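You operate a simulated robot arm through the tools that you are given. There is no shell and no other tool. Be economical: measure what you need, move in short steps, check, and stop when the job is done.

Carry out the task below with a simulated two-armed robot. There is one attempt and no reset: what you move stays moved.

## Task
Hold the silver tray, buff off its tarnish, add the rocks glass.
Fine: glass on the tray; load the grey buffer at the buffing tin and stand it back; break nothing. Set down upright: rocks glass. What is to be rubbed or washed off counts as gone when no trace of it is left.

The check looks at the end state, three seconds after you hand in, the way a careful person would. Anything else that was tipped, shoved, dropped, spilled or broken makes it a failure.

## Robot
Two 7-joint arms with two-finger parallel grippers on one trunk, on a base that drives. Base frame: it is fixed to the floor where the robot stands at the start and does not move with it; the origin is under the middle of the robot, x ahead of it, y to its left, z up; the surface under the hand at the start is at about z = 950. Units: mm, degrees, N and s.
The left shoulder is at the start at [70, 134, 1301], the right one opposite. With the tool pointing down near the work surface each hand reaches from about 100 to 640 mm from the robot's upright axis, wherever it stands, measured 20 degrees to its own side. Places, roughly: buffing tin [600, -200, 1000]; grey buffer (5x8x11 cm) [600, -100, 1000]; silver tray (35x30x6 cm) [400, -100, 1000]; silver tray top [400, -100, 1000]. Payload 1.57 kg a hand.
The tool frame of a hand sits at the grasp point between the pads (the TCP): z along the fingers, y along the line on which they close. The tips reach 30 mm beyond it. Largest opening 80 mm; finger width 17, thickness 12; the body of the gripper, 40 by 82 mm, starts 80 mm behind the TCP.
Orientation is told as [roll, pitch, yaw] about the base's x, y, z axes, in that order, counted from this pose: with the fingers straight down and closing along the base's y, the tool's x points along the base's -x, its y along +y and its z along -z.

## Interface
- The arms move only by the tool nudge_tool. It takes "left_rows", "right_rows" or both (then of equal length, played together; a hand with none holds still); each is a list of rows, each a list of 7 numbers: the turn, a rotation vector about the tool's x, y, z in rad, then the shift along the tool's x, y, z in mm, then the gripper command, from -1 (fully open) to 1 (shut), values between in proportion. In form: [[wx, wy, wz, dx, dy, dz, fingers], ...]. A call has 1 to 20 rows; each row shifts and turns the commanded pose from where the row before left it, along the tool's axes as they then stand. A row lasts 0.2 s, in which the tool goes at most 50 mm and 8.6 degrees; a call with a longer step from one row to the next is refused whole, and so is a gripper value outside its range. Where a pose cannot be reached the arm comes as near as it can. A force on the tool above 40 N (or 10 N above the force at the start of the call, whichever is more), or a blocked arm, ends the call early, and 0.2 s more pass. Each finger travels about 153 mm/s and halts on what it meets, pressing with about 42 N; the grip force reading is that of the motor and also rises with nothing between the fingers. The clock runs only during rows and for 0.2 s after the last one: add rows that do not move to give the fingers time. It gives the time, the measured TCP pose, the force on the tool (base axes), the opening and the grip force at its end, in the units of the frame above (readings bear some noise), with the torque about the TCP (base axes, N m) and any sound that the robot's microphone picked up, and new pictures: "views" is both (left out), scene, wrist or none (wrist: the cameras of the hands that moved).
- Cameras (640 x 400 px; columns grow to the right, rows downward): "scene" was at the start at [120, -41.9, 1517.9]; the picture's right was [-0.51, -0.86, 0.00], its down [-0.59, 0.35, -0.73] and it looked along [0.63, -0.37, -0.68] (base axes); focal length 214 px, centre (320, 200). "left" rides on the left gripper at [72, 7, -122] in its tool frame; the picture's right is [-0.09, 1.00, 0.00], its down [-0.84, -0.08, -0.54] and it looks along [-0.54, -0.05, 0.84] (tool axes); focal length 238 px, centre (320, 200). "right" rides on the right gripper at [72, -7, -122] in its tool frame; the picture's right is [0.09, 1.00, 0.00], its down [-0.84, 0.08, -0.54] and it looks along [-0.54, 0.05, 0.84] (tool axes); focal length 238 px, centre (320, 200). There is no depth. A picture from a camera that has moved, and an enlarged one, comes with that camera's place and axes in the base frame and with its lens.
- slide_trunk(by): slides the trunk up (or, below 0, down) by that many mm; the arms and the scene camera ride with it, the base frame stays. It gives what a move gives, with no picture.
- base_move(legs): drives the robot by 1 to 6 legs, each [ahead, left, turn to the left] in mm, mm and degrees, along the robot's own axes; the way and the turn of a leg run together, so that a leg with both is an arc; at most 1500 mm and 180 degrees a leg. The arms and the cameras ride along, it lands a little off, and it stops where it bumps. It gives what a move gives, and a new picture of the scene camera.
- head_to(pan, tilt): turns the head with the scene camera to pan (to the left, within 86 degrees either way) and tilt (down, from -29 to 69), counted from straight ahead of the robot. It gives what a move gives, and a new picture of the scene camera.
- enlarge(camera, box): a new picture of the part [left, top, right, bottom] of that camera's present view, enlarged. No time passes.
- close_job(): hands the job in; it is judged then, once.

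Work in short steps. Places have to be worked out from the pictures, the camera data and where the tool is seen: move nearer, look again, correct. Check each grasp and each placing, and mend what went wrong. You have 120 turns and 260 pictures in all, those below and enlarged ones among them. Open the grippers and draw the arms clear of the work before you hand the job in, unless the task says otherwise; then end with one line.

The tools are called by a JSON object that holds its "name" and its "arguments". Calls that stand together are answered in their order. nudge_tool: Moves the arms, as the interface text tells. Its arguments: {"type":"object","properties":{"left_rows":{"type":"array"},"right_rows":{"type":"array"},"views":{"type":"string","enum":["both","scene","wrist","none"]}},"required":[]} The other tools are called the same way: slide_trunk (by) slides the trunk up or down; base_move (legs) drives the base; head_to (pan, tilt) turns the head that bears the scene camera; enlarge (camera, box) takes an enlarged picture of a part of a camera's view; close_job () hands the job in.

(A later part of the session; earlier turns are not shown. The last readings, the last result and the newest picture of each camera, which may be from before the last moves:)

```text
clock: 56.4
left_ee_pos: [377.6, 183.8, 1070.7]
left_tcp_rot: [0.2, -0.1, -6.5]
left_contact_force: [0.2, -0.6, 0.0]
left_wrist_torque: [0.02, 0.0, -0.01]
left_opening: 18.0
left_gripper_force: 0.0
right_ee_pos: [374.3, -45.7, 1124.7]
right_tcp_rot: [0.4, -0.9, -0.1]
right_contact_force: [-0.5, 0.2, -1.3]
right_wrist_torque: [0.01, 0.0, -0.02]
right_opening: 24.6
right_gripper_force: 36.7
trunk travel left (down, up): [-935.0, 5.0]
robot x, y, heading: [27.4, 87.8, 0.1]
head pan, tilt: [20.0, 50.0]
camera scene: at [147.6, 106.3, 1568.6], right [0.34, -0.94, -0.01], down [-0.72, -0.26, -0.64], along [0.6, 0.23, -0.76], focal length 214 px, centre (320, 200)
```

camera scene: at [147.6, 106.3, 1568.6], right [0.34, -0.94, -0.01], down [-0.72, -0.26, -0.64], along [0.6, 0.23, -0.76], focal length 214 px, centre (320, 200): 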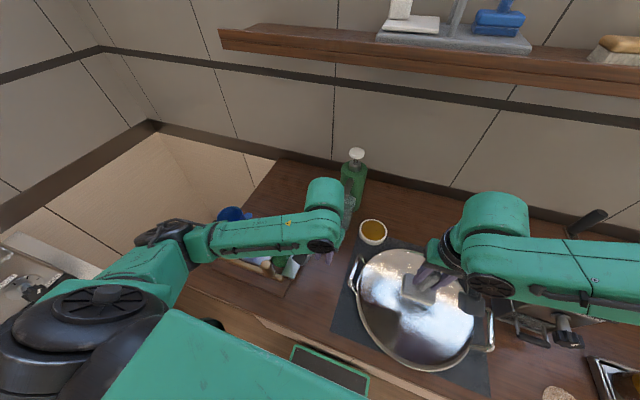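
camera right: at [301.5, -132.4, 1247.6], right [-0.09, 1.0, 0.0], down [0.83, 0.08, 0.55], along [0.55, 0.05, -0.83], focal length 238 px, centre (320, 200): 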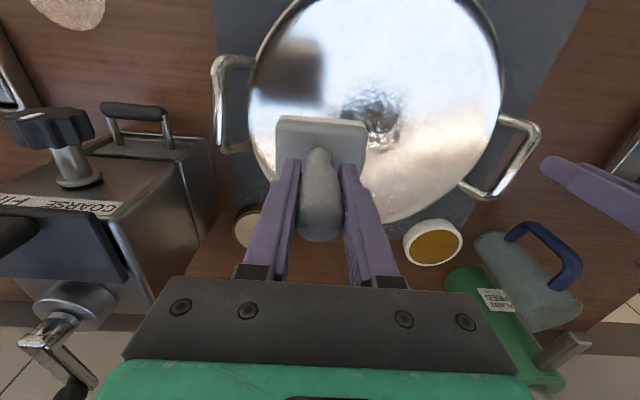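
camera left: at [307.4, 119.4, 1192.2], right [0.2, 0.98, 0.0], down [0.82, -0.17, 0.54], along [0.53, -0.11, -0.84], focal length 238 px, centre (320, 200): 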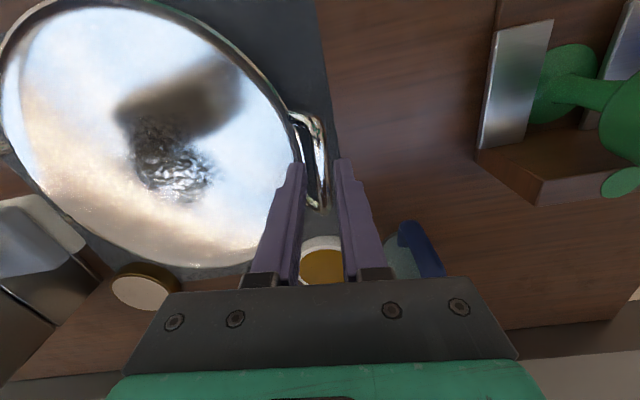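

Now I return the left hand to above the bar at [377,105].

{"name": "nudge_tool", "arguments": {"left_rows": [[0, 0, 0, -2, -20, 0, 0.55], [0, 0, 0, -2, -20, 0, 0.55], [0, 0, 0, -2.5, -20, 0, 0.55], [0, 0, 0, -2.5, -18, 10, 0.55], [0, 0, 0, 0, 0, 10, 0.55], [0, 0, 0, 0, 0, 8, 0.55], [0, 0, 0, 0, 0, 0, 0.55]], "views": "scene"}}

{"name": "enlarge", "arguments": {"camera": "left", "box": [260, 90, 400, 230]}}

{"name": "enlarge", "arguments": {"camera": "scene", "box": [150, 130, 370, 310]}}

```text
clock: 58.0
left_ee_pos: [377.6, 111.1, 1042.0]
left_tcp_rot: [0.0, 0.0, -6.5]
left_contact_force: [0.8, -0.4, 0.7]
left_wrist_torque: [0.01, 0.02, -0.04]
left_opening: 17.8
left_gripper_force: 0.0
right_ee_pos: [373.7, -40.2, 1126.2]
right_tcp_rot: [0.0, -0.9, -0.1]
right_contact_force: [0.3, -0.4, -0.7]
right_wrist_torque: [0.01, 0.01, -0.01]
right_opening: 24.5
right_gripper_force: 36.5
trunk travel left (down, up): [-935.0, 5.0]
robot x, y, heading: [24.4, 92.7, 0.1]
head pan, tilt: [20.0, 50.0]
camera scene: at [147.6, 115.9, 1568.4], right [0.34, -0.94, 0.0], down [-0.72, -0.26, -0.64], along [0.6, 0.22, -0.77], focal length 214 px, centre (320, 200)
```

scene: 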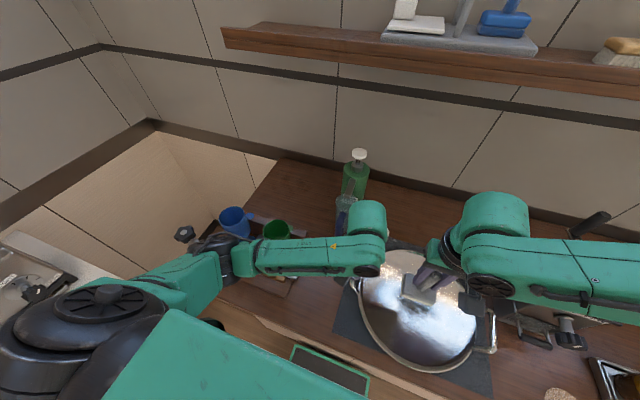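

```text
2.86 times, centred on (330, 160) of left
camera zoom: at [306.6, 126.1, 1164.1], right [0.2, 0.98, 0.0], down [0.82, -0.17, 0.54], along [0.53, -0.11, -0.84], focal length 681 px, centre (291, 314)
```

zoom: 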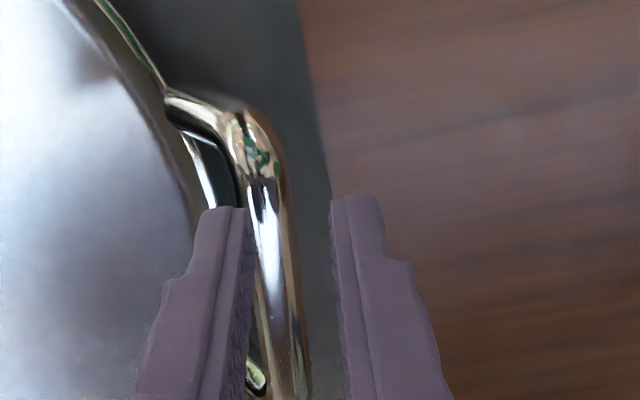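

```text
2.22 times, centred on (260, 220) of scene
camera zoom: at [147.6, 115.9, 1568.4], right [0.34, -0.94, 0.0], down [-0.72, -0.26, -0.64], along [0.6, 0.22, -0.77], focal length 477 px, centre (453, 156)
```

zoom: 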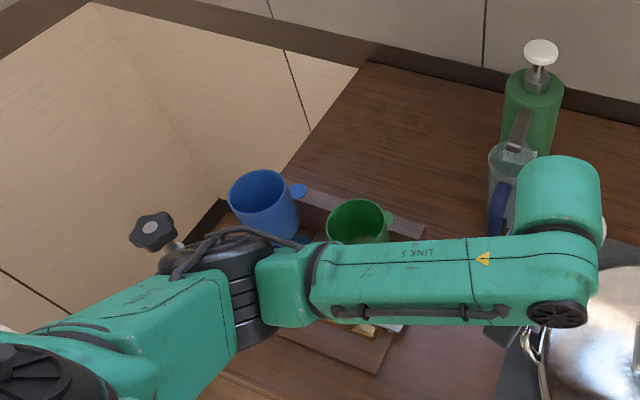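

I shift 5.5 mm to the place where the grasp worked before and descend.

{"name": "nudge_tool", "arguments": {"left_rows": [[0, 0, 0, 0, -5.5, 0, 0.55], [0, 0, 0, 0, 0, 5, 0.55], [0, 0, 0, 0, 0, 5, 0.55], [0, 0, 0, 0, 0, 5, 0.55], [0, 0, 0, 0, 0, 5, 0.55], [0, 0, 0, 0, 0, 4, 0.55], [0, 0, 0, 0, -1, 1, 0.8], [0, 0, 0, 0, 0, 0, 1], [0, 0, 0, 0, 0, 0, 1]], "views": "none"}}

{"name": "enlarge", "arguments": {"camera": "left", "box": [220, 60, 420, 260]}}

```text
clock: 60.0
left_ee_pos: [375.8, 103.9, 1017.0]
left_tcp_rot: [-0.1, -0.1, -6.4]
left_contact_force: [1.9, 1.5, 15.3]
left_wrist_torque: [0.1, 0.29, 0.26]
left_opening: 14.4
left_gripper_force: 31.1
right_ee_pos: [372.7, -40.2, 1126.9]
right_tcp_rot: [0.0, -0.9, -0.2]
right_contact_force: [0.1, -0.9, -1.3]
right_wrist_torque: [0.02, 0.01, 0.02]
right_opening: 24.7
right_gripper_force: 36.6
trunk travel left (down, up): [-935.0, 5.0]
robot x, y, heading: [24.0, 90.3, -0.1]
head pan, tilt: [20.0, 50.0]
```

```text
2.00 times, centred on (320, 160) of left
camera zoom: at [305.8, 120.1, 1140.0], right [0.2, 0.98, 0.0], down [0.82, -0.17, 0.54], along [0.53, -0.11, -0.84], focal length 477 px, centre (320, 280)
```

zoom: 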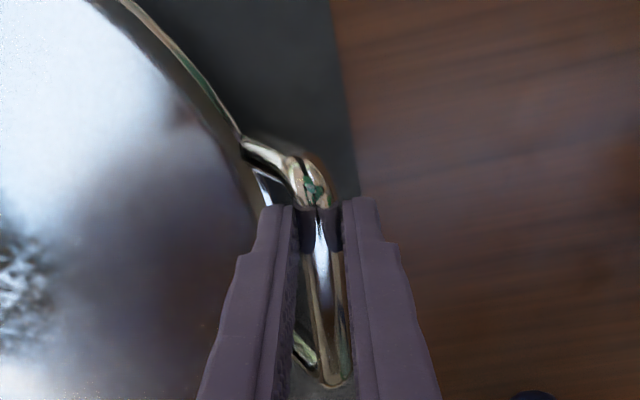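

The handle is held again. Now I lower the pad onto the stain centre.

{"name": "nudge_tool", "arguments": {"right_rows": [[0, 0, 0, 0, -13, 15, 1], [0, 0, 0, 0, -12, 20, 1], [0, 0, 0, 0, 0, 20, 1], [0, 0, 0, 0, 0, 15, 1], [0, 0, 0, 0, 0, 7, 1], [0, 0, 0, 0, 0, 4, 1], [0, 0, 0, 0, 0, 3, 1], [0, 0, 0, 0, 0, 3, 1], [0, 0, 0, 0, 0, 2, 1]], "views": "wrist"}}

```text
clock: 62.0
left_ee_pos: [375.6, 105.0, 1017.3]
left_tcp_rot: [-0.1, 0.0, -6.4]
left_contact_force: [6.9, 2.0, 21.9]
left_wrist_torque: [0.03, -0.23, 0.24]
left_opening: 14.3
left_gripper_force: 30.6
right_ee_pos: [375.4, -64.7, 1037.9]
right_tcp_rot: [-0.1, -1.0, -0.1]
right_contact_force: [0.4, 0.7, -0.9]
right_wrist_torque: [0.0, -0.03, 0.01]
right_opening: 24.6
right_gripper_force: 36.4
trunk travel left (down, up): [-935.0, 5.0]
robot x, y, heading: [24.2, 89.3, 0.2]
head pan, tilt: [20.0, 50.0]
camera right: at [302.3, -71.2, 1158.5], right [-0.09, 1.0, 0.0], down [0.83, 0.08, 0.56], along [0.55, 0.05, -0.83], focal length 238 px, centre (320, 200)
```

right: 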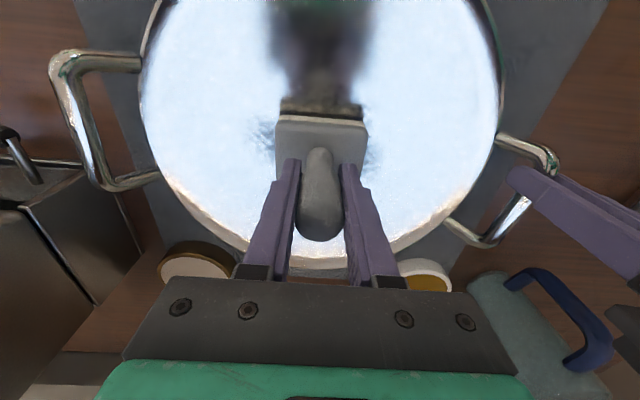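

No contact yet at 1038. I go down gently.

{"name": "nudge_tool", "arguments": {"right_rows": [[0, 0, 0, 0, 0, 2, 1], [0, 0, 0, 0, 0, 1.5, 1], [0, 0, 0, 0, 0, 1.5, 1]], "views": "none"}}

```text
clock: 62.8
left_ee_pos: [375.3, 104.8, 1018.2]
left_tcp_rot: [0.0, -0.1, -6.5]
left_contact_force: [11.7, 0.2, 12.2]
left_wrist_torque: [0.07, -0.22, 0.32]
left_opening: 14.3
left_gripper_force: 30.6
right_ee_pos: [373.3, -65.7, 1033.1]
right_tcp_rot: [0.0, -1.0, 0.0]
right_contact_force: [-3.8, -1.6, 16.9]
right_wrist_torque: [-0.04, 0.0, 0.05]
right_opening: 24.5
right_gripper_force: 36.3
trunk travel left (down, up): [-935.0, 5.0]
robot x, y, heading: [27.8, 87.0, 0.2]
head pan, tilt: [20.0, 50.0]
```

Contact at 17 N. I start the rubbing strokes, forward and back.

{"name": "nudge_tool", "arguments": {"right_rows": [[0, 0, 0, -10, 0, 0, 1], [0, 0, 0, -12, 0, 0, 1], [0, 0, 0, -12, 0, 0, 1], [0, 0, 0, -12, 0, 0, 1], [0, 0, 0, 12, 0, 0, 1], [0, 0, 0, 12, 0, 0, 1], [0, 0, 0, 12, 0, 0, 1], [0, 0, 0, 12, 0, 0, 1], [0, 0, 0, 12, 0, 0, 1], [0, 0, 0, 12, 0, 0, 1], [0, 0, 0, 12, 0, 0, 1], [0, 0, 0, 10, 0, 0, 1]], "views": "wrist"}}

```text
clock: 65.4
left_ee_pos: [374.1, 104.9, 1018.0]
left_tcp_rot: [-0.3, 0.0, -6.7]
left_contact_force: [-2.0, -9.0, -3.0]
left_wrist_torque: [-0.23, 0.03, 0.24]
left_opening: 14.4
left_gripper_force: 31.1
right_ee_pos: [337.5, -62.1, 1033.5]
right_tcp_rot: [0.0, -1.1, 0.1]
right_contact_force: [7.8, 9.0, 38.3]
right_wrist_torque: [-0.08, -0.16, 0.05]
right_opening: 24.6
right_gripper_force: 36.2
right hand out of reach, approached as far as the arm can: row 12
trunk travel left (down, up): [-935.0, 5.0]
robot x, y, heading: [24.5, 94.4, -0.2]
head pan, tilt: [20.0, 50.0]
camera right: at [265.3, -69.0, 1154.1], right [-0.09, 1.0, 0.0], down [0.83, 0.08, 0.56], along [0.56, 0.05, -0.83], focal length 238 px, centre (320, 200)
```

right: 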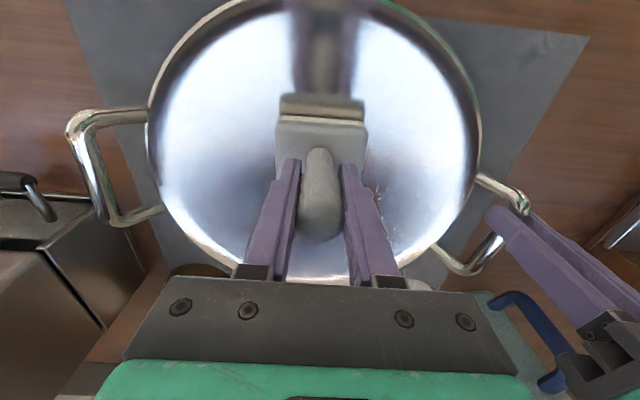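

It is polishing; the force is a bit high at 38 N, so I ease up 2 mm and do strokes on the left side of the patch.

{"name": "nudge_tool", "arguments": {"right_rows": [[0, 0, 0, 0, 0, -2.5, 1], [0, 0, 0, -5, 10, 0, 1], [0, 0, 0, 0, 12, 0, 1], [0, 0, 0, -12, 6, 0, 1], [0, 0, 0, -12, 0, 0, 1], [0, 0, 0, -12, 0, 0, 1], [0, 0, 0, -12, 0, 0, 1], [0, 0, 0, -12, 0, 0, 1], [0, 0, 0, -12, 0, 0, 1], [0, 0, 0, 12, -5, 0, 1], [0, 0, 0, 12, 0, 0, 1], [0, 0, 0, 12, 0, 0, 1], [0, 0, 0, 12, 0, 0, 1], [0, 0, 0, 12, 0, 0, 1], [0, 0, 0, 12, 0, 0, 1]], "views": "wrist"}}

```text
clock: 68.6
left_ee_pos: [375.6, 105.0, 1016.9]
left_tcp_rot: [-0.1, -0.1, -6.5]
left_contact_force: [4.1, 0.5, 13.9]
left_wrist_torque: [0.05, -0.12, 0.18]
left_opening: 14.3
left_gripper_force: 30.8
right_ee_pos: [341.6, -41.5, 1032.8]
right_tcp_rot: [0.0, -0.9, -0.1]
right_contact_force: [-0.7, 0.2, -0.5]
right_wrist_torque: [-0.02, -0.01, 0.0]
right_opening: 24.6
right_gripper_force: 36.5
trunk travel left (down, up): [-935.0, 5.0]
robot x, y, heading: [27.8, 88.4, 0.1]
head pan, tilt: [20.0, 50.0]
camera right: at [269.2, -48.9, 1155.1], right [-0.09, 1.0, 0.0], down [0.83, 0.08, 0.56], along [0.55, 0.05, -0.83], focal length 238 px, centre (320, 200)
```

right: 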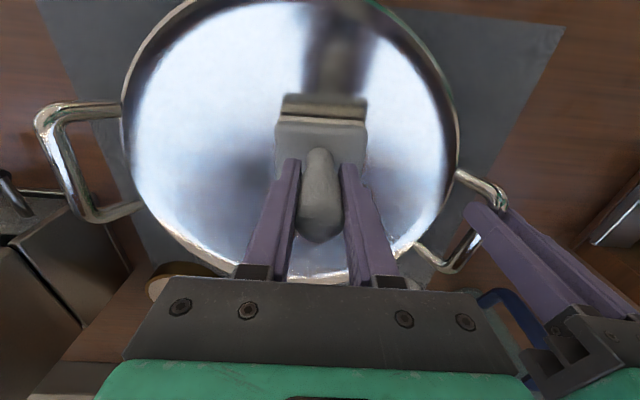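

Contact was lost after easing. I lower 2.5 mm again and repeat the strokes on this side.

{"name": "nudge_tool", "arguments": {"right_rows": [[0, 0, 0, 0, 0, 2, 1], [0, 0, 0, -12, 2, 0.5, 1], [0, 0, 0, -12, 0, 0, 1], [0, 0, 0, -12, 0, 0, 1], [0, 0, 0, -12, 0, 0, 1], [0, 0, 0, -12, 0, 0, 1], [0, 0, 0, -12, 0, 0, 1], [0, 0, 0, -8, 0, 0, 1], [0, 0, 0, 0, -10, 0, 1], [0, 0, 0, 12, -10, 0, 1], [0, 0, 0, 12, 0, 0, 1], [0, 0, 0, 12, 0, 0, 1], [0, 0, 0, 12, 0, 0, 1], [0, 0, 0, 12, 0, 0, 1], [0, 0, 0, 12, 0, 0, 1]], "views": "wrist"}}

```text
clock: 71.8
left_ee_pos: [375.1, 104.5, 1016.2]
left_tcp_rot: [0.0, -0.1, -6.5]
left_contact_force: [-2.1, -1.1, 5.5]
left_wrist_torque: [-0.02, -0.35, 0.27]
left_opening: 14.5
left_gripper_force: 30.9
right_ee_pos: [350.1, -59.8, 1031.7]
right_tcp_rot: [-0.1, -1.1, -0.1]
right_contact_force: [3.7, 0.1, 8.1]
right_wrist_torque: [-0.1, -0.5, 0.03]
right_opening: 24.6
right_gripper_force: 36.1
trunk travel left (down, up): [-935.0, 5.0]
robot x, y, heading: [28.6, 85.1, 0.0]
head pan, tilt: [20.0, 50.0]
camera right: at [277.8, -66.7, 1153.3], right [-0.09, 1.0, 0.0], down [0.83, 0.08, 0.56], along [0.56, 0.05, -0.83], focal length 238 px, centre (320, 200)
```

right: 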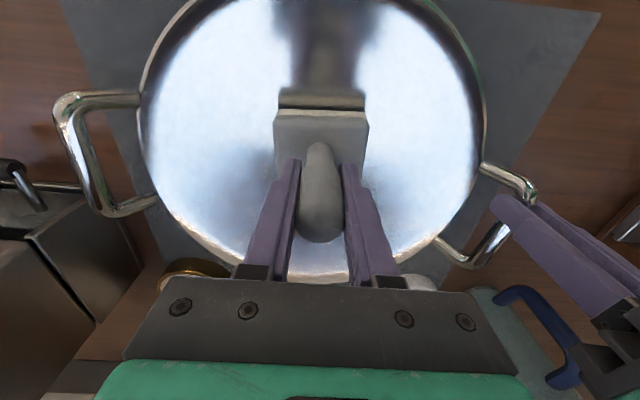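

Good at 8 N. Now the right part of the patch, at y≈−80 to −105.

{"name": "nudge_tool", "arguments": {"right_rows": [[0, 0, 0, 0, -12, 1, 1], [0, 0, 0, 0, -12, 0, 1], [0, 0, 0, -12, 0, 0, 1], [0, 0, 0, -12, 0, 0, 1], [0, 0, 0, -12, 0, 0, 1], [0, 0, 0, -12, 0, 0, 1], [0, 0, 0, -12, 0, 0, 1], [0, 0, 0, -10, -8, 0, 1], [0, 0, 0, 0, -12, 0, 1], [0, 0, 0, 12, 0, 0, 1], [0, 0, 0, 12, 0, 0, 1], [0, 0, 0, 12, 0, 0, 1], [0, 0, 0, 12, 0, 0, 1], [0, 0, 0, 12, 0, 0, 1], [0, 0, 0, 12, 0, 0, 1], [0, 0, 0, 10, 0, 0, 1]], "views": "wrist"}}

```text
clock: 75.1
left_ee_pos: [376.3, 106.0, 1016.8]
left_tcp_rot: [0.0, -0.2, -6.4]
left_contact_force: [1.7, 1.5, 1.2]
left_wrist_torque: [0.18, 0.12, 0.35]
left_opening: 14.4
left_gripper_force: 30.5
right_ee_pos: [347.0, -98.2, 1030.7]
right_tcp_rot: [0.2, -1.4, 0.5]
right_contact_force: [-1.5, -0.4, 15.2]
right_wrist_torque: [0.14, 0.51, 0.02]
right_opening: 24.4
right_gripper_force: 36.3
trunk travel left (down, up): [-935.0, 5.0]
robot x, y, heading: [22.5, 92.5, -0.1]
head pan, tilt: [20.0, 50.0]
stopped in row 16 (right hand): the force on the tool passed its limit at 47 N (the readings are from after the stop); the commanded pose is now the measured one
camera right: at [273.8, -106.7, 1150.6], right [-0.1, 0.99, 0.0], down [0.82, 0.08, 0.56], along [0.56, 0.06, -0.83], focal length 238 px, centre (320, 200)
```

right: 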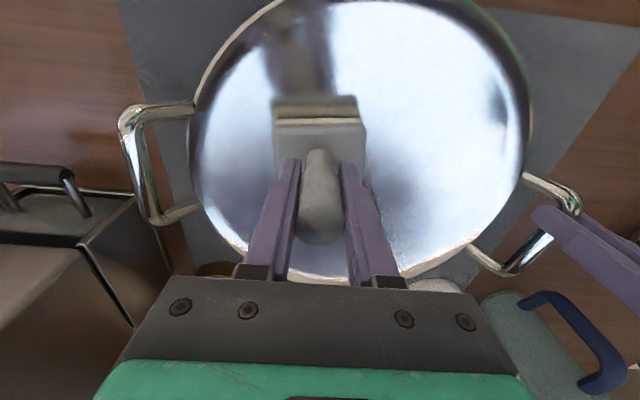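

I lift and move the pad aside to inspect the tray.

{"name": "nudge_tool", "arguments": {"right_rows": [[0, 0, 0, 0, 0, -10, 1], [0, 0, 0, 0, 0, -20, 1], [0, 0, 0, 0, 0, -25, 1], [0, 0, 0, 0, 0, -25, 1], [0, 0, 0, 0, -25, -25, 1], [0, 0, 0, 0, -25, -10, 1], [0, 0, 0, 0, -25, 0, 1], [0, 0, 0, 0, -15, 0, 1]], "views": "both"}}

{"name": "enlarge", "arguments": {"camera": "left", "box": [0, 0, 320, 280]}}

{"name": "enlarge", "arguments": {"camera": "scene", "box": [330, 220, 510, 380]}}

{"name": "enlarge", "arguments": {"camera": "right", "box": [240, 0, 560, 240]}}

```text
clock: 76.9
left_ee_pos: [376.2, 103.1, 1016.9]
left_tcp_rot: [0.1, -0.1, -6.6]
left_contact_force: [-0.8, 1.1, 8.5]
left_wrist_torque: [0.03, -0.54, 0.21]
left_opening: 14.5
left_gripper_force: 30.6
right_ee_pos: [347.2, -147.9, 1042.2]
right_tcp_rot: [0.3, -1.3, 0.5]
right_contact_force: [-0.2, -0.2, -1.0]
right_wrist_torque: [0.0, 0.02, 0.01]
right_opening: 24.4
right_gripper_force: 36.0
right hand out of reach, approached as far as the arm can: row 2, 3, 4, 5, 6
trunk travel left (down, up): [-935.0, 5.0]
robot x, y, heading: [26.8, 88.6, 0.2]
head pan, tilt: [20.0, 50.0]
camera scene: at [146.3, 115.2, 1568.6], right [0.34, -0.94, 0.0], down [-0.72, -0.26, -0.64], along [0.6, 0.22, -0.77], focal length 214 px, centre (320, 200)
camera right: at [274.7, -155.1, 1162.5], right [-0.1, 0.99, 0.0], down [0.82, 0.08, 0.56], along [0.56, 0.06, -0.83], focal length 238 px, centre (320, 200)
```

scene: 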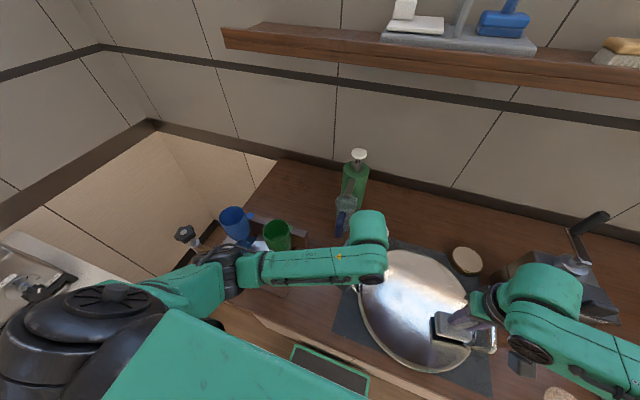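
right: 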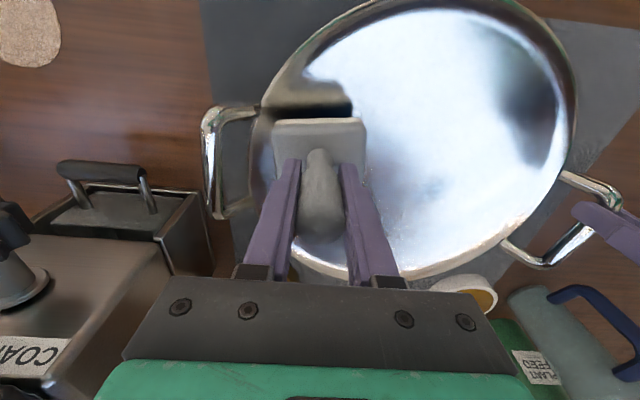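

```text
1.43 times, centred on (160, 140) of left
camera zoom: at [305.3, 119.2, 1139.4], right [0.2, 0.98, 0.0], down [0.82, -0.17, 0.54], along [0.53, -0.11, -0.84], focal length 340 px, centre (549, 286)
```

zoom: 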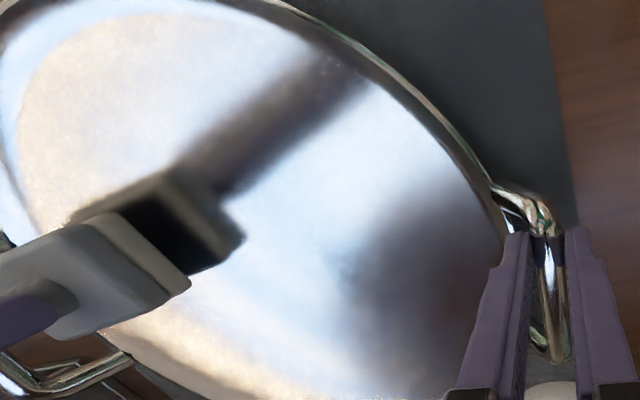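

```text
2.50 times, centred on (420, 300) of scene
camera zoom: at [146.3, 115.2, 1568.6], right [0.34, -0.94, 0.0], down [-0.72, -0.26, -0.64], along [0.6, 0.22, -0.77], focal length 536 px, centre (70, -50)
```

zoom: 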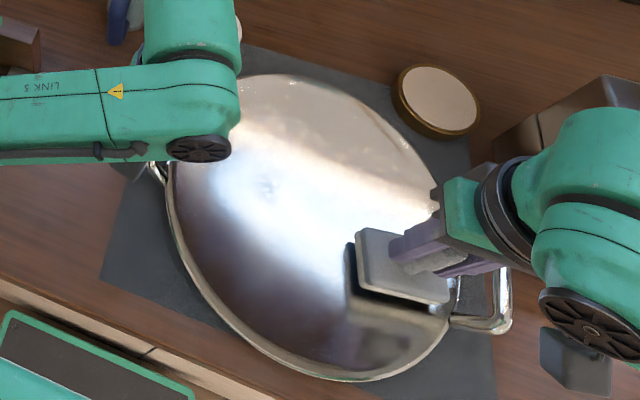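

```text
1.67 times, centred on (400, 120) of right
camera zoom: at [274.7, -155.1, 1162.5], right [-0.1, 0.99, 0.0], down [0.82, 0.08, 0.56], along [0.56, 0.06, -0.83], focal length 397 px, centre (187, 333)
```

zoom: 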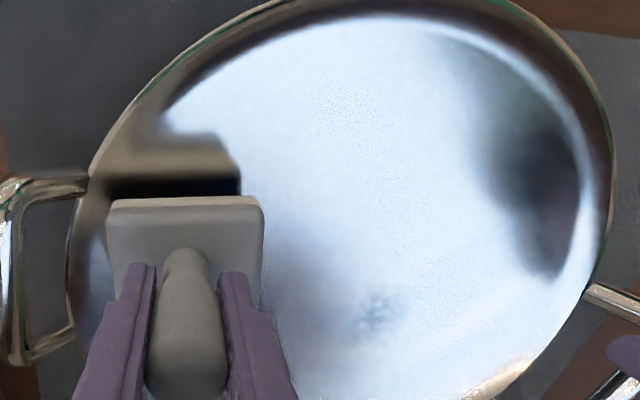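

The tray is nearly clean; a faint trace remains at about [388,−26]. I go back over that area with light pressure.

{"name": "nudge_tool", "arguments": {"right_rows": [[0, 0, 0, -5, 18, 0, 1], [0, 0, 0, -5, 20, 0, 1], [0, 0, 0, -7, 20, 0, 1], [0, 0, 0, -7, 20, 0, 1], [0, 0, 0, -7, 20, 0, 1], [0, 0, 0, -7, 20, 0, 1], [0, 0, 0, 0, 0, 4, 1], [0, 0, 0, 0, 0, 4, 1], [0, 0, 0, 0, 0, 2, 1], [0, 0, 0, 0, 0, 2, 1]], "views": "none"}}

```text
clock: 79.1
left_ee_pos: [376.7, 103.1, 1018.4]
left_tcp_rot: [0.0, -0.1, -6.5]
left_contact_force: [1.1, -1.6, 6.8]
left_wrist_torque: [-0.01, 0.06, 0.17]
left_opening: 14.6
left_gripper_force: 31.0
right_ee_pos: [384.3, -28.9, 1030.0]
right_tcp_rot: [0.3, -1.1, 0.5]
right_contact_force: [-0.7, 0.1, 2.0]
right_wrist_torque: [-0.08, 0.08, -0.04]
right_opening: 24.0
right_gripper_force: 36.5
trunk travel left (down, up): [-935.0, 5.0]
robot x, y, heading: [26.8, 87.3, 0.3]
head pan, tilt: [20.0, 50.0]
```

{"name": "nudge_tool", "arguments": {"right_rows": [[0, 0, 0, 0, 0, 2, 1], [0, 0, 0, -12, 0, 0.5, 1], [0, 0, 0, -12, 0, 0, 1], [0, 0, 0, -12, 0, 0, 1], [0, 0, 0, 12, 0, 0, 1], [0, 0, 0, 12, 0, 0, 1], [0, 0, 0, 12, 0, 0, 1], [0, 0, 0, 12, 0, 0, 1], [0, 0, 0, 10, 0, 0, 1], [0, 0, 0, 0, -10, 0, 1], [0, 0, 0, -12, -5, 0, 1], [0, 0, 0, -12, 0, 0, 1], [0, 0, 0, -12, 0, 0, 1], [0, 0, 0, -12, 0, 0, 1], [0, 0, 0, -12, 0, 0, 1], [0, 0, 0, 0, 10, 0, 1], [0, 0, 0, 12, 5, 0, 1], [0, 0, 0, 12, 0, 0, 1], [0, 0, 0, 12, 0, 0, 1], [0, 0, 0, 12, 0, 0, 1]], "views": "none"}}

{"name": "nudge_tool", "arguments": {"right_rows": [[0, 0, 0, -10, -12, 0, 1], [0, 0, 0, 0, -12, 0, 1], [0, 0, 0, 0, -12, 0, 1], [0, 0, 0, -10, -12, 0, 1], [0, 0, 0, -12, 0, 0, 1], [0, 0, 0, -12, 0, 0, 1], [0, 0, 0, 12, 0, 0, 1], [0, 0, 0, 12, 0, 0, 1], [0, 0, 0, 12, 0, 0, 1], [0, 0, 0, 12, 0, 0, 1], [0, 0, 0, 0, 0, -8, 1], [0, 0, 0, 0, -15, -10, 1], [0, 0, 0, 0, -25, -15, 1], [0, 0, 0, 0, -25, -15, 1], [0, 0, 0, 0, -25, -15, 1], [0, 0, 0, 0, -15, 0, 1]], "views": "both"}}

{"name": "enlarge", "arguments": {"camera": "scene", "box": [330, 220, 510, 380]}}

{"name": "enlarge", "arguments": {"camera": "right", "box": [240, 0, 560, 240]}}

```text
clock: 81.4
left_ee_pos: [374.2, 104.0, 1017.2]
left_tcp_rot: [-0.3, -0.3, -6.4]
left_contact_force: [-0.1, 4.3, 3.1]
left_wrist_torque: [0.21, 0.33, 0.2]
left_opening: 14.5
left_gripper_force: 30.5
right_ee_pos: [362.3, -33.1, 1029.3]
right_tcp_rot: [0.7, -1.2, 0.7]
right_contact_force: [-2.4, 3.3, 11.9]
right_wrist_torque: [-0.27, 0.36, -0.13]
right_opening: 24.3
right_gripper_force: 36.2
trunk travel left (down, up): [-935.0, 5.0]
robot x, y, heading: [27.5, 87.2, 0.3]
head pan, tilt: [20.0, 50.0]
stopped in row 11 (right hand): the force on the tool passed its limit at 47 N (the readings are from after the stop); the commanded pose is now the measured one
```

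```text
clock: 84.8
left_ee_pos: [375.9, 103.5, 1018.4]
left_tcp_rot: [-0.4, -0.2, -6.5]
left_contact_force: [1.5, 2.2, 10.3]
left_wrist_torque: [0.12, -0.33, 0.14]
left_opening: 14.7
left_gripper_force: 30.6
right_ee_pos: [361.4, -189.1, 1088.9]
right_tcp_rot: [0.8, -1.0, 0.8]
right_contact_force: [-0.2, -0.1, -1.2]
right_wrist_torque: [0.0, 0.02, 0.0]
right_opening: 24.1
right_gripper_force: 36.5
trunk travel left (down, up): [-935.0, 5.0]
robot x, y, heading: [27.0, 89.8, 0.1]
head pan, tilt: [20.0, 50.0]
camera scene: at [146.3, 116.4, 1568.6], right [0.34, -0.94, 0.0], down [-0.72, -0.26, -0.64], along [0.6, 0.22, -0.77], focal length 214 px, centre (320, 200)
camera right: at [288.6, -198.8, 1210.5], right [-0.11, 0.99, 0.01], down [0.83, 0.08, 0.56], along [0.55, 0.07, -0.83], focal length 238 px, centre (320, 200)
```

scene: 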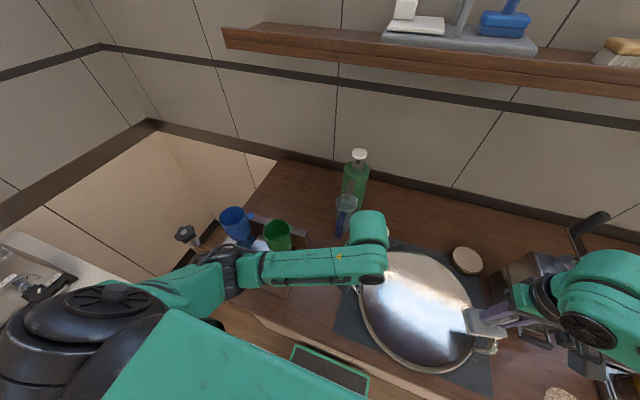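
right: 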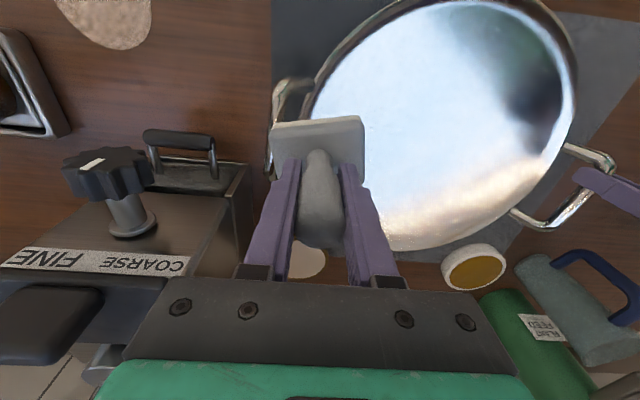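

```text
2.50 times, centred on (420, 300) of scene
camera zoom: at [146.3, 116.4, 1568.6], right [0.34, -0.94, 0.0], down [-0.72, -0.26, -0.64], along [0.6, 0.22, -0.77], focal length 536 px, centre (70, -50)
```

zoom: 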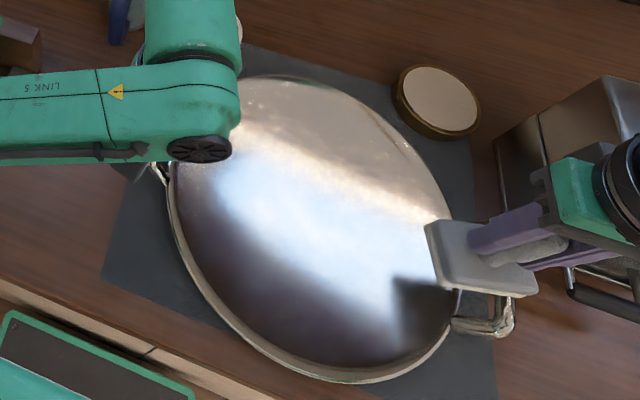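

```text
1.67 times, centred on (400, 120) of right
camera zoom: at [288.6, -198.8, 1210.5], right [-0.11, 0.99, 0.01], down [0.83, 0.08, 0.56], along [0.55, 0.07, -0.83], focal length 397 px, centre (187, 333)
```

zoom: 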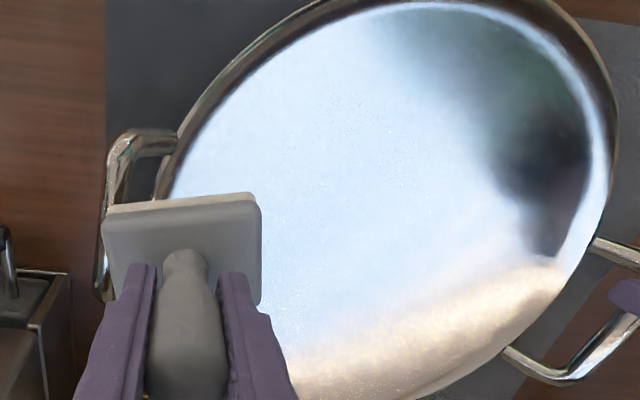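

The tray looks clean from these views. I take a close look through the left camera as well.

{"name": "enlarge", "arguments": {"camera": "left", "box": [0, 0, 300, 290]}}

{"name": "enlarge", "arguments": {"camera": "scene", "box": [360, 240, 460, 340]}}

```text
1.38 times, centred on (150, 145) of left
camera zoom: at [305.3, 119.3, 1139.3], right [0.2, 0.98, -0.01], down [0.82, -0.17, 0.55], along [0.53, -0.12, -0.84], focal length 329 px, centre (554, 276)
```

zoom: 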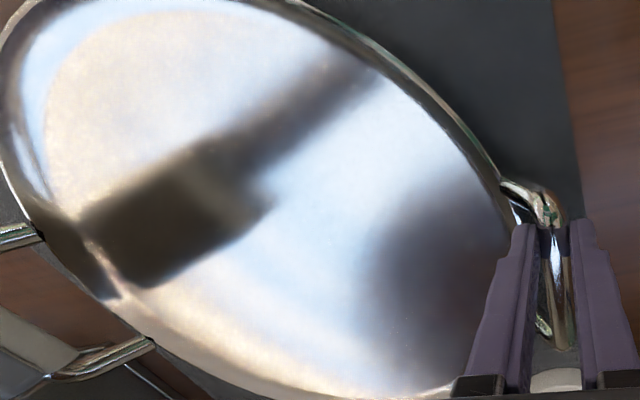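

```text
4.00 times, centred on (410, 290) of scene
camera zoom: at [146.3, 116.4, 1568.6], right [0.34, -0.94, 0.0], down [-0.72, -0.26, -0.64], along [0.6, 0.22, -0.77], focal length 858 px, centre (-40, -160)
```

zoom: 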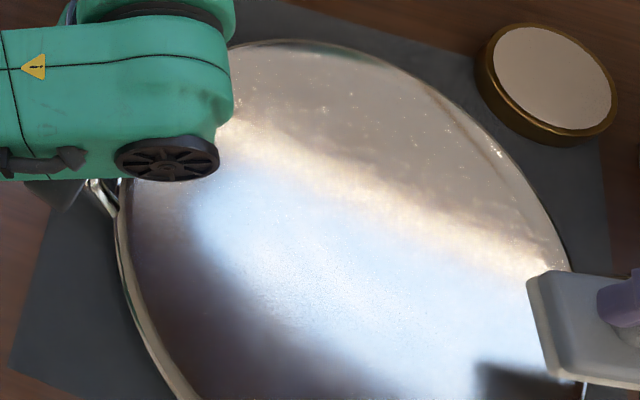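

Clean. Now I release the handle, raise both hands well up, and go back to the configuration from which I picked up the buffer.

{"name": "nudge_tool", "arguments": {"left_rows": [[0, 0, 0, 0, 0, 0, 0.55], [0, 0, 0, 0, 0, 0, 0.55], [0, 0, 0, 0, 0, -10, 0.55], [0, 0, 0, 0, 0, -20, 0.55], [0, 0, 0, 0, 0, -30, 0.55], [0, 0, 0, 0, 0, -40, 0.55], [0, 0, 0, 0, 0, -40, 0.55], [0, 0, 0, 0, 0, -40, 0.3], [0, 0, 0, 0, 10, -40, 0], [0, 0, 0, 0, 20, -40, 0], [0, 0, 0, 0, 20, -40, 0], [0, 0, 0, 0, 0, -20, 0]], "right_rows": [[0, 0, 0, 0, 0, 0, 1], [0, 0, 0, 0, 0, -10, 1], [0, 0, 0, 0, 0, -20, 1], [0, 0, 0, -5, 5, -20, 1], [0, 0, 0, -5, 5, -20, 1], [0, 0, 0, -5, 5, -20, 1], [0, 0, 0, -5, 5, -25, 1], [0, 0, 0, -5, 5, -25, 1], [0, 0, 0, -5, 5, -25, 1], [0, 0, 0, -5, 5, -25, 1], [0, 0, 0, 0, 5, -10, 1], [0, 0, 0, 0, 0, 0, 1]], "views": "scene"}}

{"name": "enlarge", "arguments": {"camera": "left", "box": [0, 0, 400, 250]}}

```text
clock: 87.4
left_ee_pos: [383.0, 155.1, 1336.6]
left_tcp_rot: [-0.3, -0.1, -6.6]
left_contact_force: [-0.3, -0.8, -0.1]
left_wrist_torque: [0.01, 0.0, -0.02]
left_opening: 40.0
left_gripper_force: 0.2
right_ee_pos: [391.0, -152.8, 1288.8]
right_tcp_rot: [0.9, -1.0, 0.7]
right_contact_force: [-0.4, 0.7, -0.3]
right_wrist_torque: [0.03, 0.0, 0.02]
right_opening: 24.3
right_gripper_force: 36.0
trunk travel left (down, up): [-935.0, 5.0]
robot x, y, heading: [23.7, 94.0, 0.0]
head pan, tilt: [20.0, 50.0]
camera scene: at [147.4, 114.2, 1568.4], right [0.34, -0.94, 0.0], down [-0.72, -0.26, -0.64], along [0.6, 0.22, -0.77], focal length 214 px, centre (320, 200)
```

scene: 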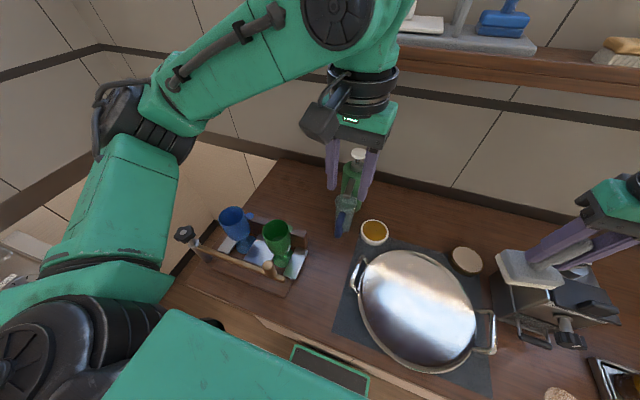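

```text
1.60 times, centred on (200, 125) of left
camera zoom: at [312.5, 170.4, 1459.6], right [0.21, 0.98, -0.01], down [0.82, -0.17, 0.54], along [0.53, -0.12, -0.84], focal length 381 px, centre (512, 320)
```

zoom: 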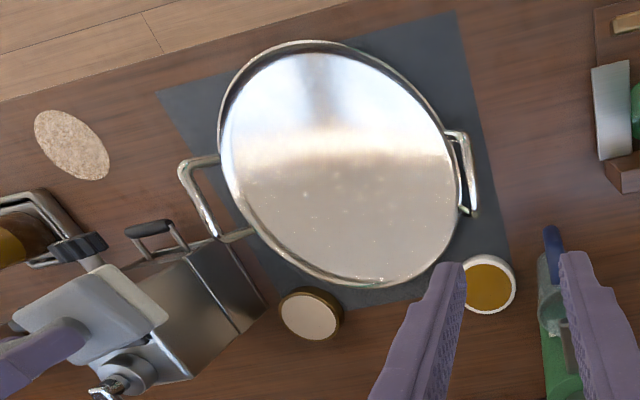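

The tray is clean. I drive the base left and ahead, then lower the trunk.

{"name": "base_move", "arguments": {"legs": [[0, 48, 0], [14, 0, 0]]}}

{"name": "slide_trunk", "arguments": {"by": -195}}

```text
clock: 88.7
left_ee_pos: [393.1, 211.7, 1337.7]
left_tcp_rot: [-0.7, -0.3, -6.5]
left_contact_force: [-0.5, 0.5, 0.6]
left_wrist_torque: [-0.04, -0.04, -0.02]
left_opening: 39.8
left_gripper_force: 0.1
right_ee_pos: [402.3, -97.2, 1292.3]
right_tcp_rot: [0.5, -1.1, 0.8]
right_contact_force: [-0.7, 1.6, -1.1]
right_wrist_torque: [-0.03, -0.01, 0.01]
right_opening: 24.0
right_gripper_force: 36.0
trunk travel left (down, up): [-935.0, 5.0]
robot x, y, heading: [39.8, 139.5, -0.0]
head pan, tilt: [20.0, 50.0]
camera scene: at [157.6, 173.3, 1568.6], right [0.34, -0.94, 0.01], down [-0.72, -0.27, -0.64], along [0.61, 0.22, -0.77], focal length 214 px, centre (320, 200)
```

scene: 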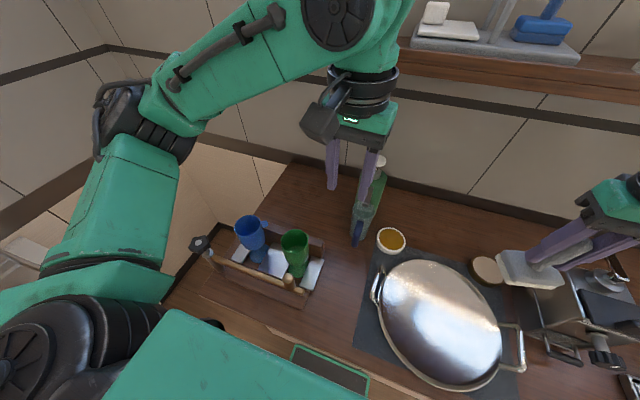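

```text
clock: 90.8
left_ee_pos: [396.6, 205.1, 1141.5]
left_tcp_rot: [-0.4, -0.1, -6.5]
left_contact_force: [-1.2, 0.8, 0.2]
left_wrist_torque: [-0.03, -0.03, -0.01]
left_opening: 40.3
left_gripper_force: 0.1
right_ee_pos: [405.6, -103.8, 1094.3]
right_tcp_rot: [0.8, -1.0, 0.8]
right_contact_force: [0.1, -0.7, -1.6]
right_wrist_torque: [-0.01, 0.0, -0.03]
right_opening: 23.8
right_gripper_force: 36.4
trunk travel left (down, up): [-740.0, 200.0]
robot x, y, heading: [39.3, 139.1, 0.0]
head pan, tilt: [20.0, 50.0]
```

Right hand toward the buffer's place [597,−59], staying high.

{"name": "nudge_tool", "arguments": {"right_rows": [[0, 0, 0, -22, 5, 0, 1], [0, 0, 0, -22, 5, 0, 1], [0, 0, 0, -22, 5, 0, 1], [0, 0, 0, -22, 5, 0, 1], [0, 0, 0, -22, 5, 0, 1], [0, 0, 0, -22, 5, 0, 1], [0, 0, 0, -22, 5, 0, 1], [0, 0, 0, -20, 5, 10, 1], [0, 0, 0, -17, 4, 15, 1], [0, 0, 0, 0, 0, 0, 1]]}}

```text
clock: 93.0
left_ee_pos: [396.5, 206.0, 1143.2]
left_tcp_rot: [-0.5, -0.1, -6.4]
left_contact_force: [-0.4, -1.0, 0.1]
left_wrist_torque: [0.02, -0.02, 0.01]
left_opening: 40.3
left_gripper_force: 0.1
right_ee_pos: [595.1, -57.7, 1073.7]
right_tcp_rot: [0.8, -1.1, 0.7]
right_contact_force: [-0.8, -0.4, -1.1]
right_wrist_torque: [-0.01, -0.02, -0.02]
right_opening: 23.7
right_gripper_force: 36.1
trunk travel left (down, up): [-740.0, 200.0]
robot x, y, heading: [43.9, 139.4, 0.2]
head pan, tilt: [20.0, 50.0]
camera scene: at [161.0, 165.3, 1373.5], right [0.34, -0.94, 0.0], down [-0.72, -0.26, -0.64], along [0.6, 0.22, -0.77], focal length 214 px, centre (320, 200)
camera right: at [522.8, -67.2, 1194.8], right [-0.1, 0.99, 0.01], down [0.83, 0.08, 0.56], along [0.56, 0.07, -0.83], focal length 238 px, centre (320, 200)
```

scene: 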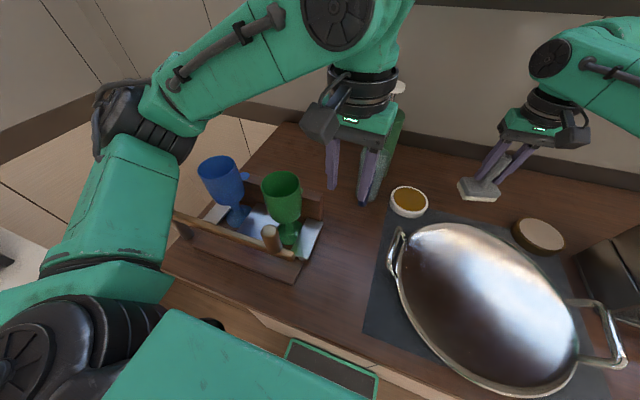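
right: 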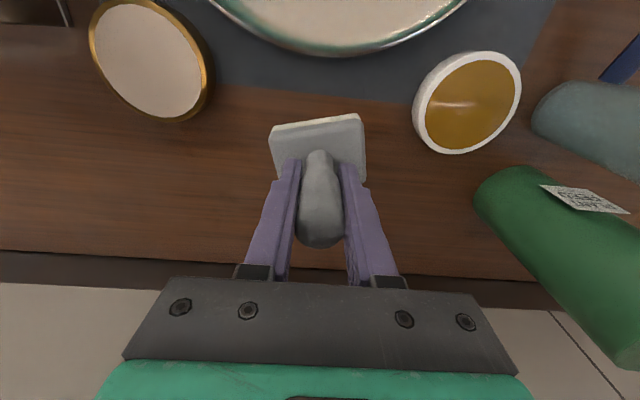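

The buffer is over its place and has turned slightly (~10°) in the grip. I turn it back and descend to contact.

{"name": "nudge_tool", "arguments": {"right_rows": [[0, 0, 0.075, -1, 0, 5, 1], [0, 0, 0.075, 0, 0, 10, 1], [0, 0, 0, 0, 0, 10, 1], [0, 0, 0, 0, 0, 8, 1], [0, 0, 0, 0, 0, 4, 1], [0, 0, 0, 0, 0, 3, 1], [0, 0, 0, 0, 0, 2, 1], [0, 0, 0, 0, 0, 2, 1]], "views": "wrist"}}

```text
clock: 94.8
left_ee_pos: [397.3, 204.0, 1141.8]
left_tcp_rot: [-0.4, -0.1, -6.5]
left_contact_force: [0.7, 0.8, -0.6]
left_wrist_torque: [-0.01, 0.0, 0.0]
left_opening: 39.9
left_gripper_force: 0.0
right_ee_pos: [598.2, -55.6, 1028.9]
right_tcp_rot: [1.0, -1.0, -7.8]
right_contact_force: [-0.8, 1.1, -1.5]
right_wrist_torque: [-0.06, 0.03, -0.03]
right_opening: 23.6
right_gripper_force: 35.8
trunk travel left (down, up): [-740.0, 200.0]
robot x, y, heading: [41.4, 141.5, -0.0]
head pan, tilt: [20.0, 50.0]
camera right: at [524.6, -54.0, 1150.3], right [0.04, 1.0, 0.02], down [0.83, -0.05, 0.56], along [0.56, -0.01, -0.83], focal length 238 px, centre (320, 200)
```

right: 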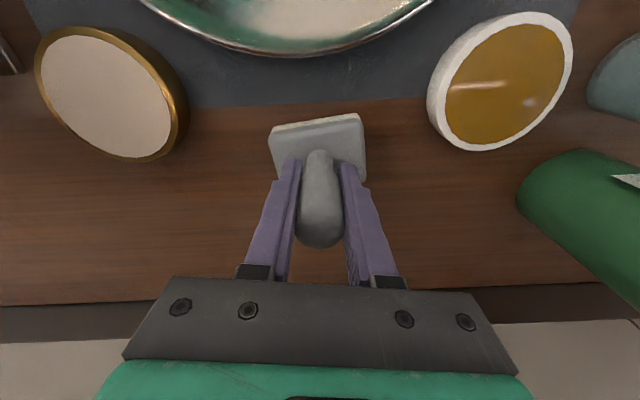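

{"name": "nudge_tool", "arguments": {"right_rows": [[0, 0, 0, 0, 0, 1.5, 1], [0, 0, 0, 0, 0, 1.5, 1], [0, 0, 0, 0, 0, 1, 1]], "views": "none"}}

```text
clock: 95.6
left_ee_pos: [397.2, 204.9, 1142.2]
left_tcp_rot: [-0.4, -0.1, -6.5]
left_contact_force: [0.1, 0.0, -1.0]
left_wrist_torque: [0.02, 0.02, 0.03]
left_opening: 40.1
left_gripper_force: 0.0
right_ee_pos: [597.3, -55.7, 1025.7]
right_tcp_rot: [1.0, -1.0, -7.8]
right_contact_force: [0.3, -0.2, -1.6]
right_wrist_torque: [0.04, 0.0, -0.01]
right_opening: 23.7
right_gripper_force: 35.7
trunk travel left (down, up): [-740.0, 200.0]
robot x, y, heading: [40.0, 138.9, 0.3]
head pan, tilt: [20.0, 50.0]
```

{"name": "nudge_tool", "arguments": {"right_rows": [[0, 0, 0, 0, 0, 1.5, 1], [0, 0, 0, 0, 0, 1.5, 1], [0, 0, 0, 0, 0, 1, 1]], "views": "wrist"}}

```text
clock: 96.4
left_ee_pos: [395.5, 205.5, 1142.0]
left_tcp_rot: [-0.4, -0.3, -6.4]
left_contact_force: [0.2, 1.1, -0.6]
left_wrist_torque: [0.0, -0.02, 0.0]
left_opening: 39.7
left_gripper_force: 0.1
right_ee_pos: [596.5, -54.1, 1023.5]
right_tcp_rot: [1.0, -1.1, -7.8]
right_contact_force: [2.6, -1.2, 9.5]
right_wrist_torque: [-0.43, -0.03, 0.09]
right_opening: 23.8
right_gripper_force: 36.1
trunk travel left (down, up): [-740.0, 200.0]
robot x, y, heading: [41.5, 140.2, -0.1]
head pan, tilt: [20.0, 50.0]
camera right: at [523.5, -53.4, 1144.1], right [0.04, 1.0, 0.02], down [0.83, -0.05, 0.56], along [0.56, -0.01, -0.83], focal length 238 px, centre (320, 200)
```

right: 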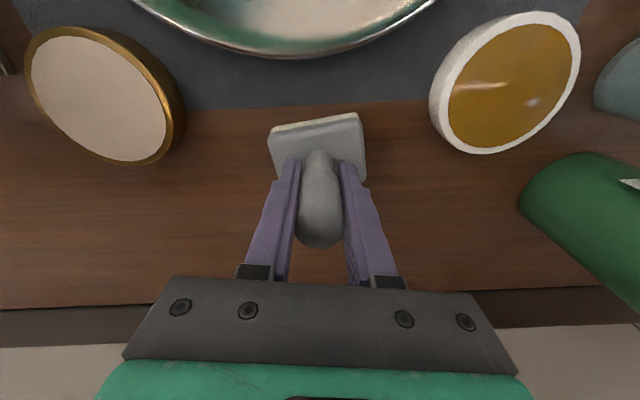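

Contact at 1023.5 mm, 9.5 N. I open gently and retreat backward.

{"name": "nudge_tool", "arguments": {"right_rows": [[0, 0, 0, 0, 0, 0, 0.3], [0, 0, 0, 0, 0, 0, 0], [0, 0, 0, 0, 0, 0, -0.6], [0, 0, 0, 0, 0, 0, -1], [0, 0, 0, 0, 0, 0, -1]], "views": "wrist"}}

```text
clock: 97.6
left_ee_pos: [397.5, 204.2, 1141.6]
left_tcp_rot: [-0.2, -0.1, -6.5]
left_contact_force: [0.3, 0.2, 0.8]
left_wrist_torque: [-0.01, -0.03, -0.01]
left_opening: 39.9
left_gripper_force: 0.0
right_ee_pos: [597.3, -56.7, 1021.2]
right_tcp_rot: [1.0, -1.1, -7.8]
right_contact_force: [0.4, -0.5, 0.3]
right_wrist_torque: [0.01, 0.01, -0.01]
right_opening: 80.0
right_gripper_force: 0.0
trunk travel left (down, up): [-740.0, 200.0]
robot x, y, heading: [40.6, 141.3, 0.1]
head pan, tilt: [20.0, 50.0]
camera right: at [524.4, -54.3, 1142.2], right [0.04, 1.0, 0.02], down [0.83, -0.05, 0.56], along [0.56, -0.01, -0.83], focal length 238 px, centre (320, 200)
```

right: 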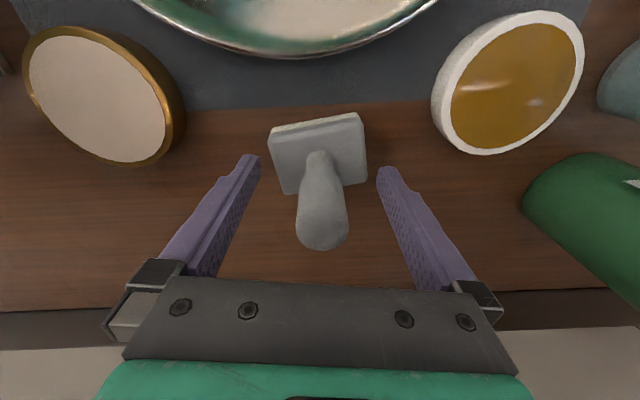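

The buffer stands upright in its place. I rise straight up, then back away.

{"name": "nudge_tool", "arguments": {"right_rows": [[0, 0, 0, 0, 0, -12, -1], [0, 0, 0, 0, 0, -15, -1], [0, 0, 0, 0, 0, -15, -1], [0, 0, 0, 0, 0, -15, -1], [0, 0, 0, 5, 0, -15, -1], [0, 0, -0.075, 20, 0, -10, -1], [0, 0, -0.06, 20, 0, 0, -1], [0, 0, 0, 20, 0, 0, -1], [0, 0, 0, 20, 0, 0, -1], [0, 0, 0, 20, 0, 0, -1], [0, 0, 0, 20, 0, 0, -1]]}}

{"name": "enlarge", "arguments": {"camera": "right", "box": [200, 100, 440, 300]}}

```text
clock: 100.0
left_ee_pos: [396.0, 205.0, 1142.5]
left_tcp_rot: [-0.2, -0.2, -6.5]
left_contact_force: [-0.3, -0.9, 0.0]
left_wrist_torque: [-0.05, -0.01, -0.01]
left_opening: 39.8
left_gripper_force: 0.0
right_ee_pos: [467.0, -51.6, 1102.2]
right_tcp_rot: [0.8, -1.1, -0.1]
right_contact_force: [-0.5, -0.5, -1.1]
right_wrist_torque: [-0.03, -0.03, 0.01]
right_opening: 80.2
right_gripper_force: 0.2
right hand out of reach, approached as far as the arm can: row 4
trunk travel left (down, up): [-740.0, 200.0]
robot x, y, heading: [39.7, 142.1, 0.2]
head pan, tilt: [20.0, 50.0]
camera scene: at [160.4, 165.1, 1373.6], right [0.34, -0.94, 0.0], down [-0.72, -0.26, -0.64], along [0.6, 0.22, -0.77], focal length 214 px, centre (320, 200)
camera right: at [394.9, -60.9, 1221.9], right [-0.09, 1.0, 0.01], down [0.83, 0.07, 0.56], along [0.56, 0.06, -0.83], focal length 238 px, centre (320, 200)
```

scene: 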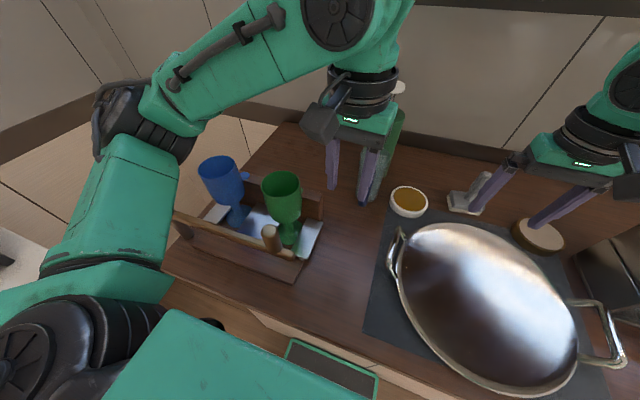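
right: 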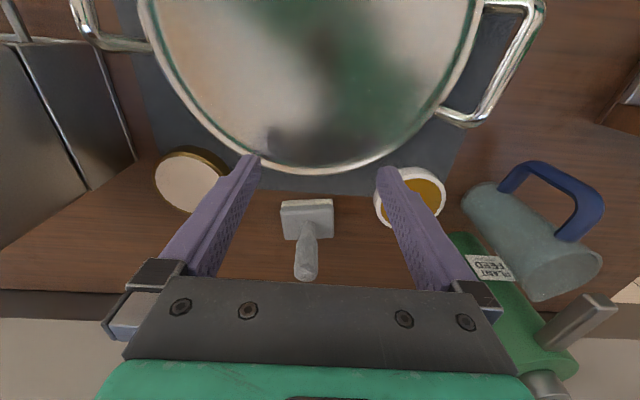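

```text
2.00 times, centred on (320, 200) of right
camera zoom: at [394.9, -60.9, 1221.9], right [-0.09, 1.0, 0.01], down [0.83, 0.07, 0.56], along [0.56, 0.06, -0.83], focal length 477 px, centre (320, 200)
```

zoom: 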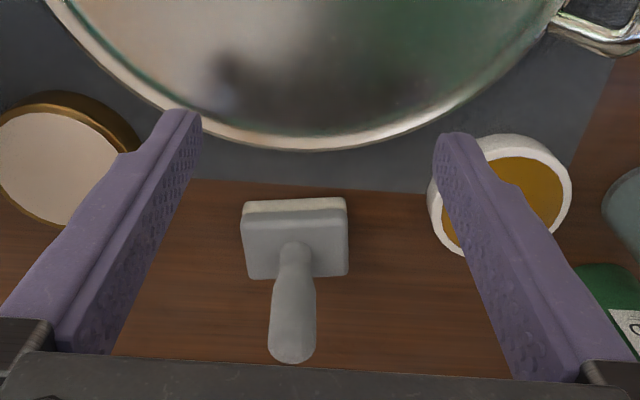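

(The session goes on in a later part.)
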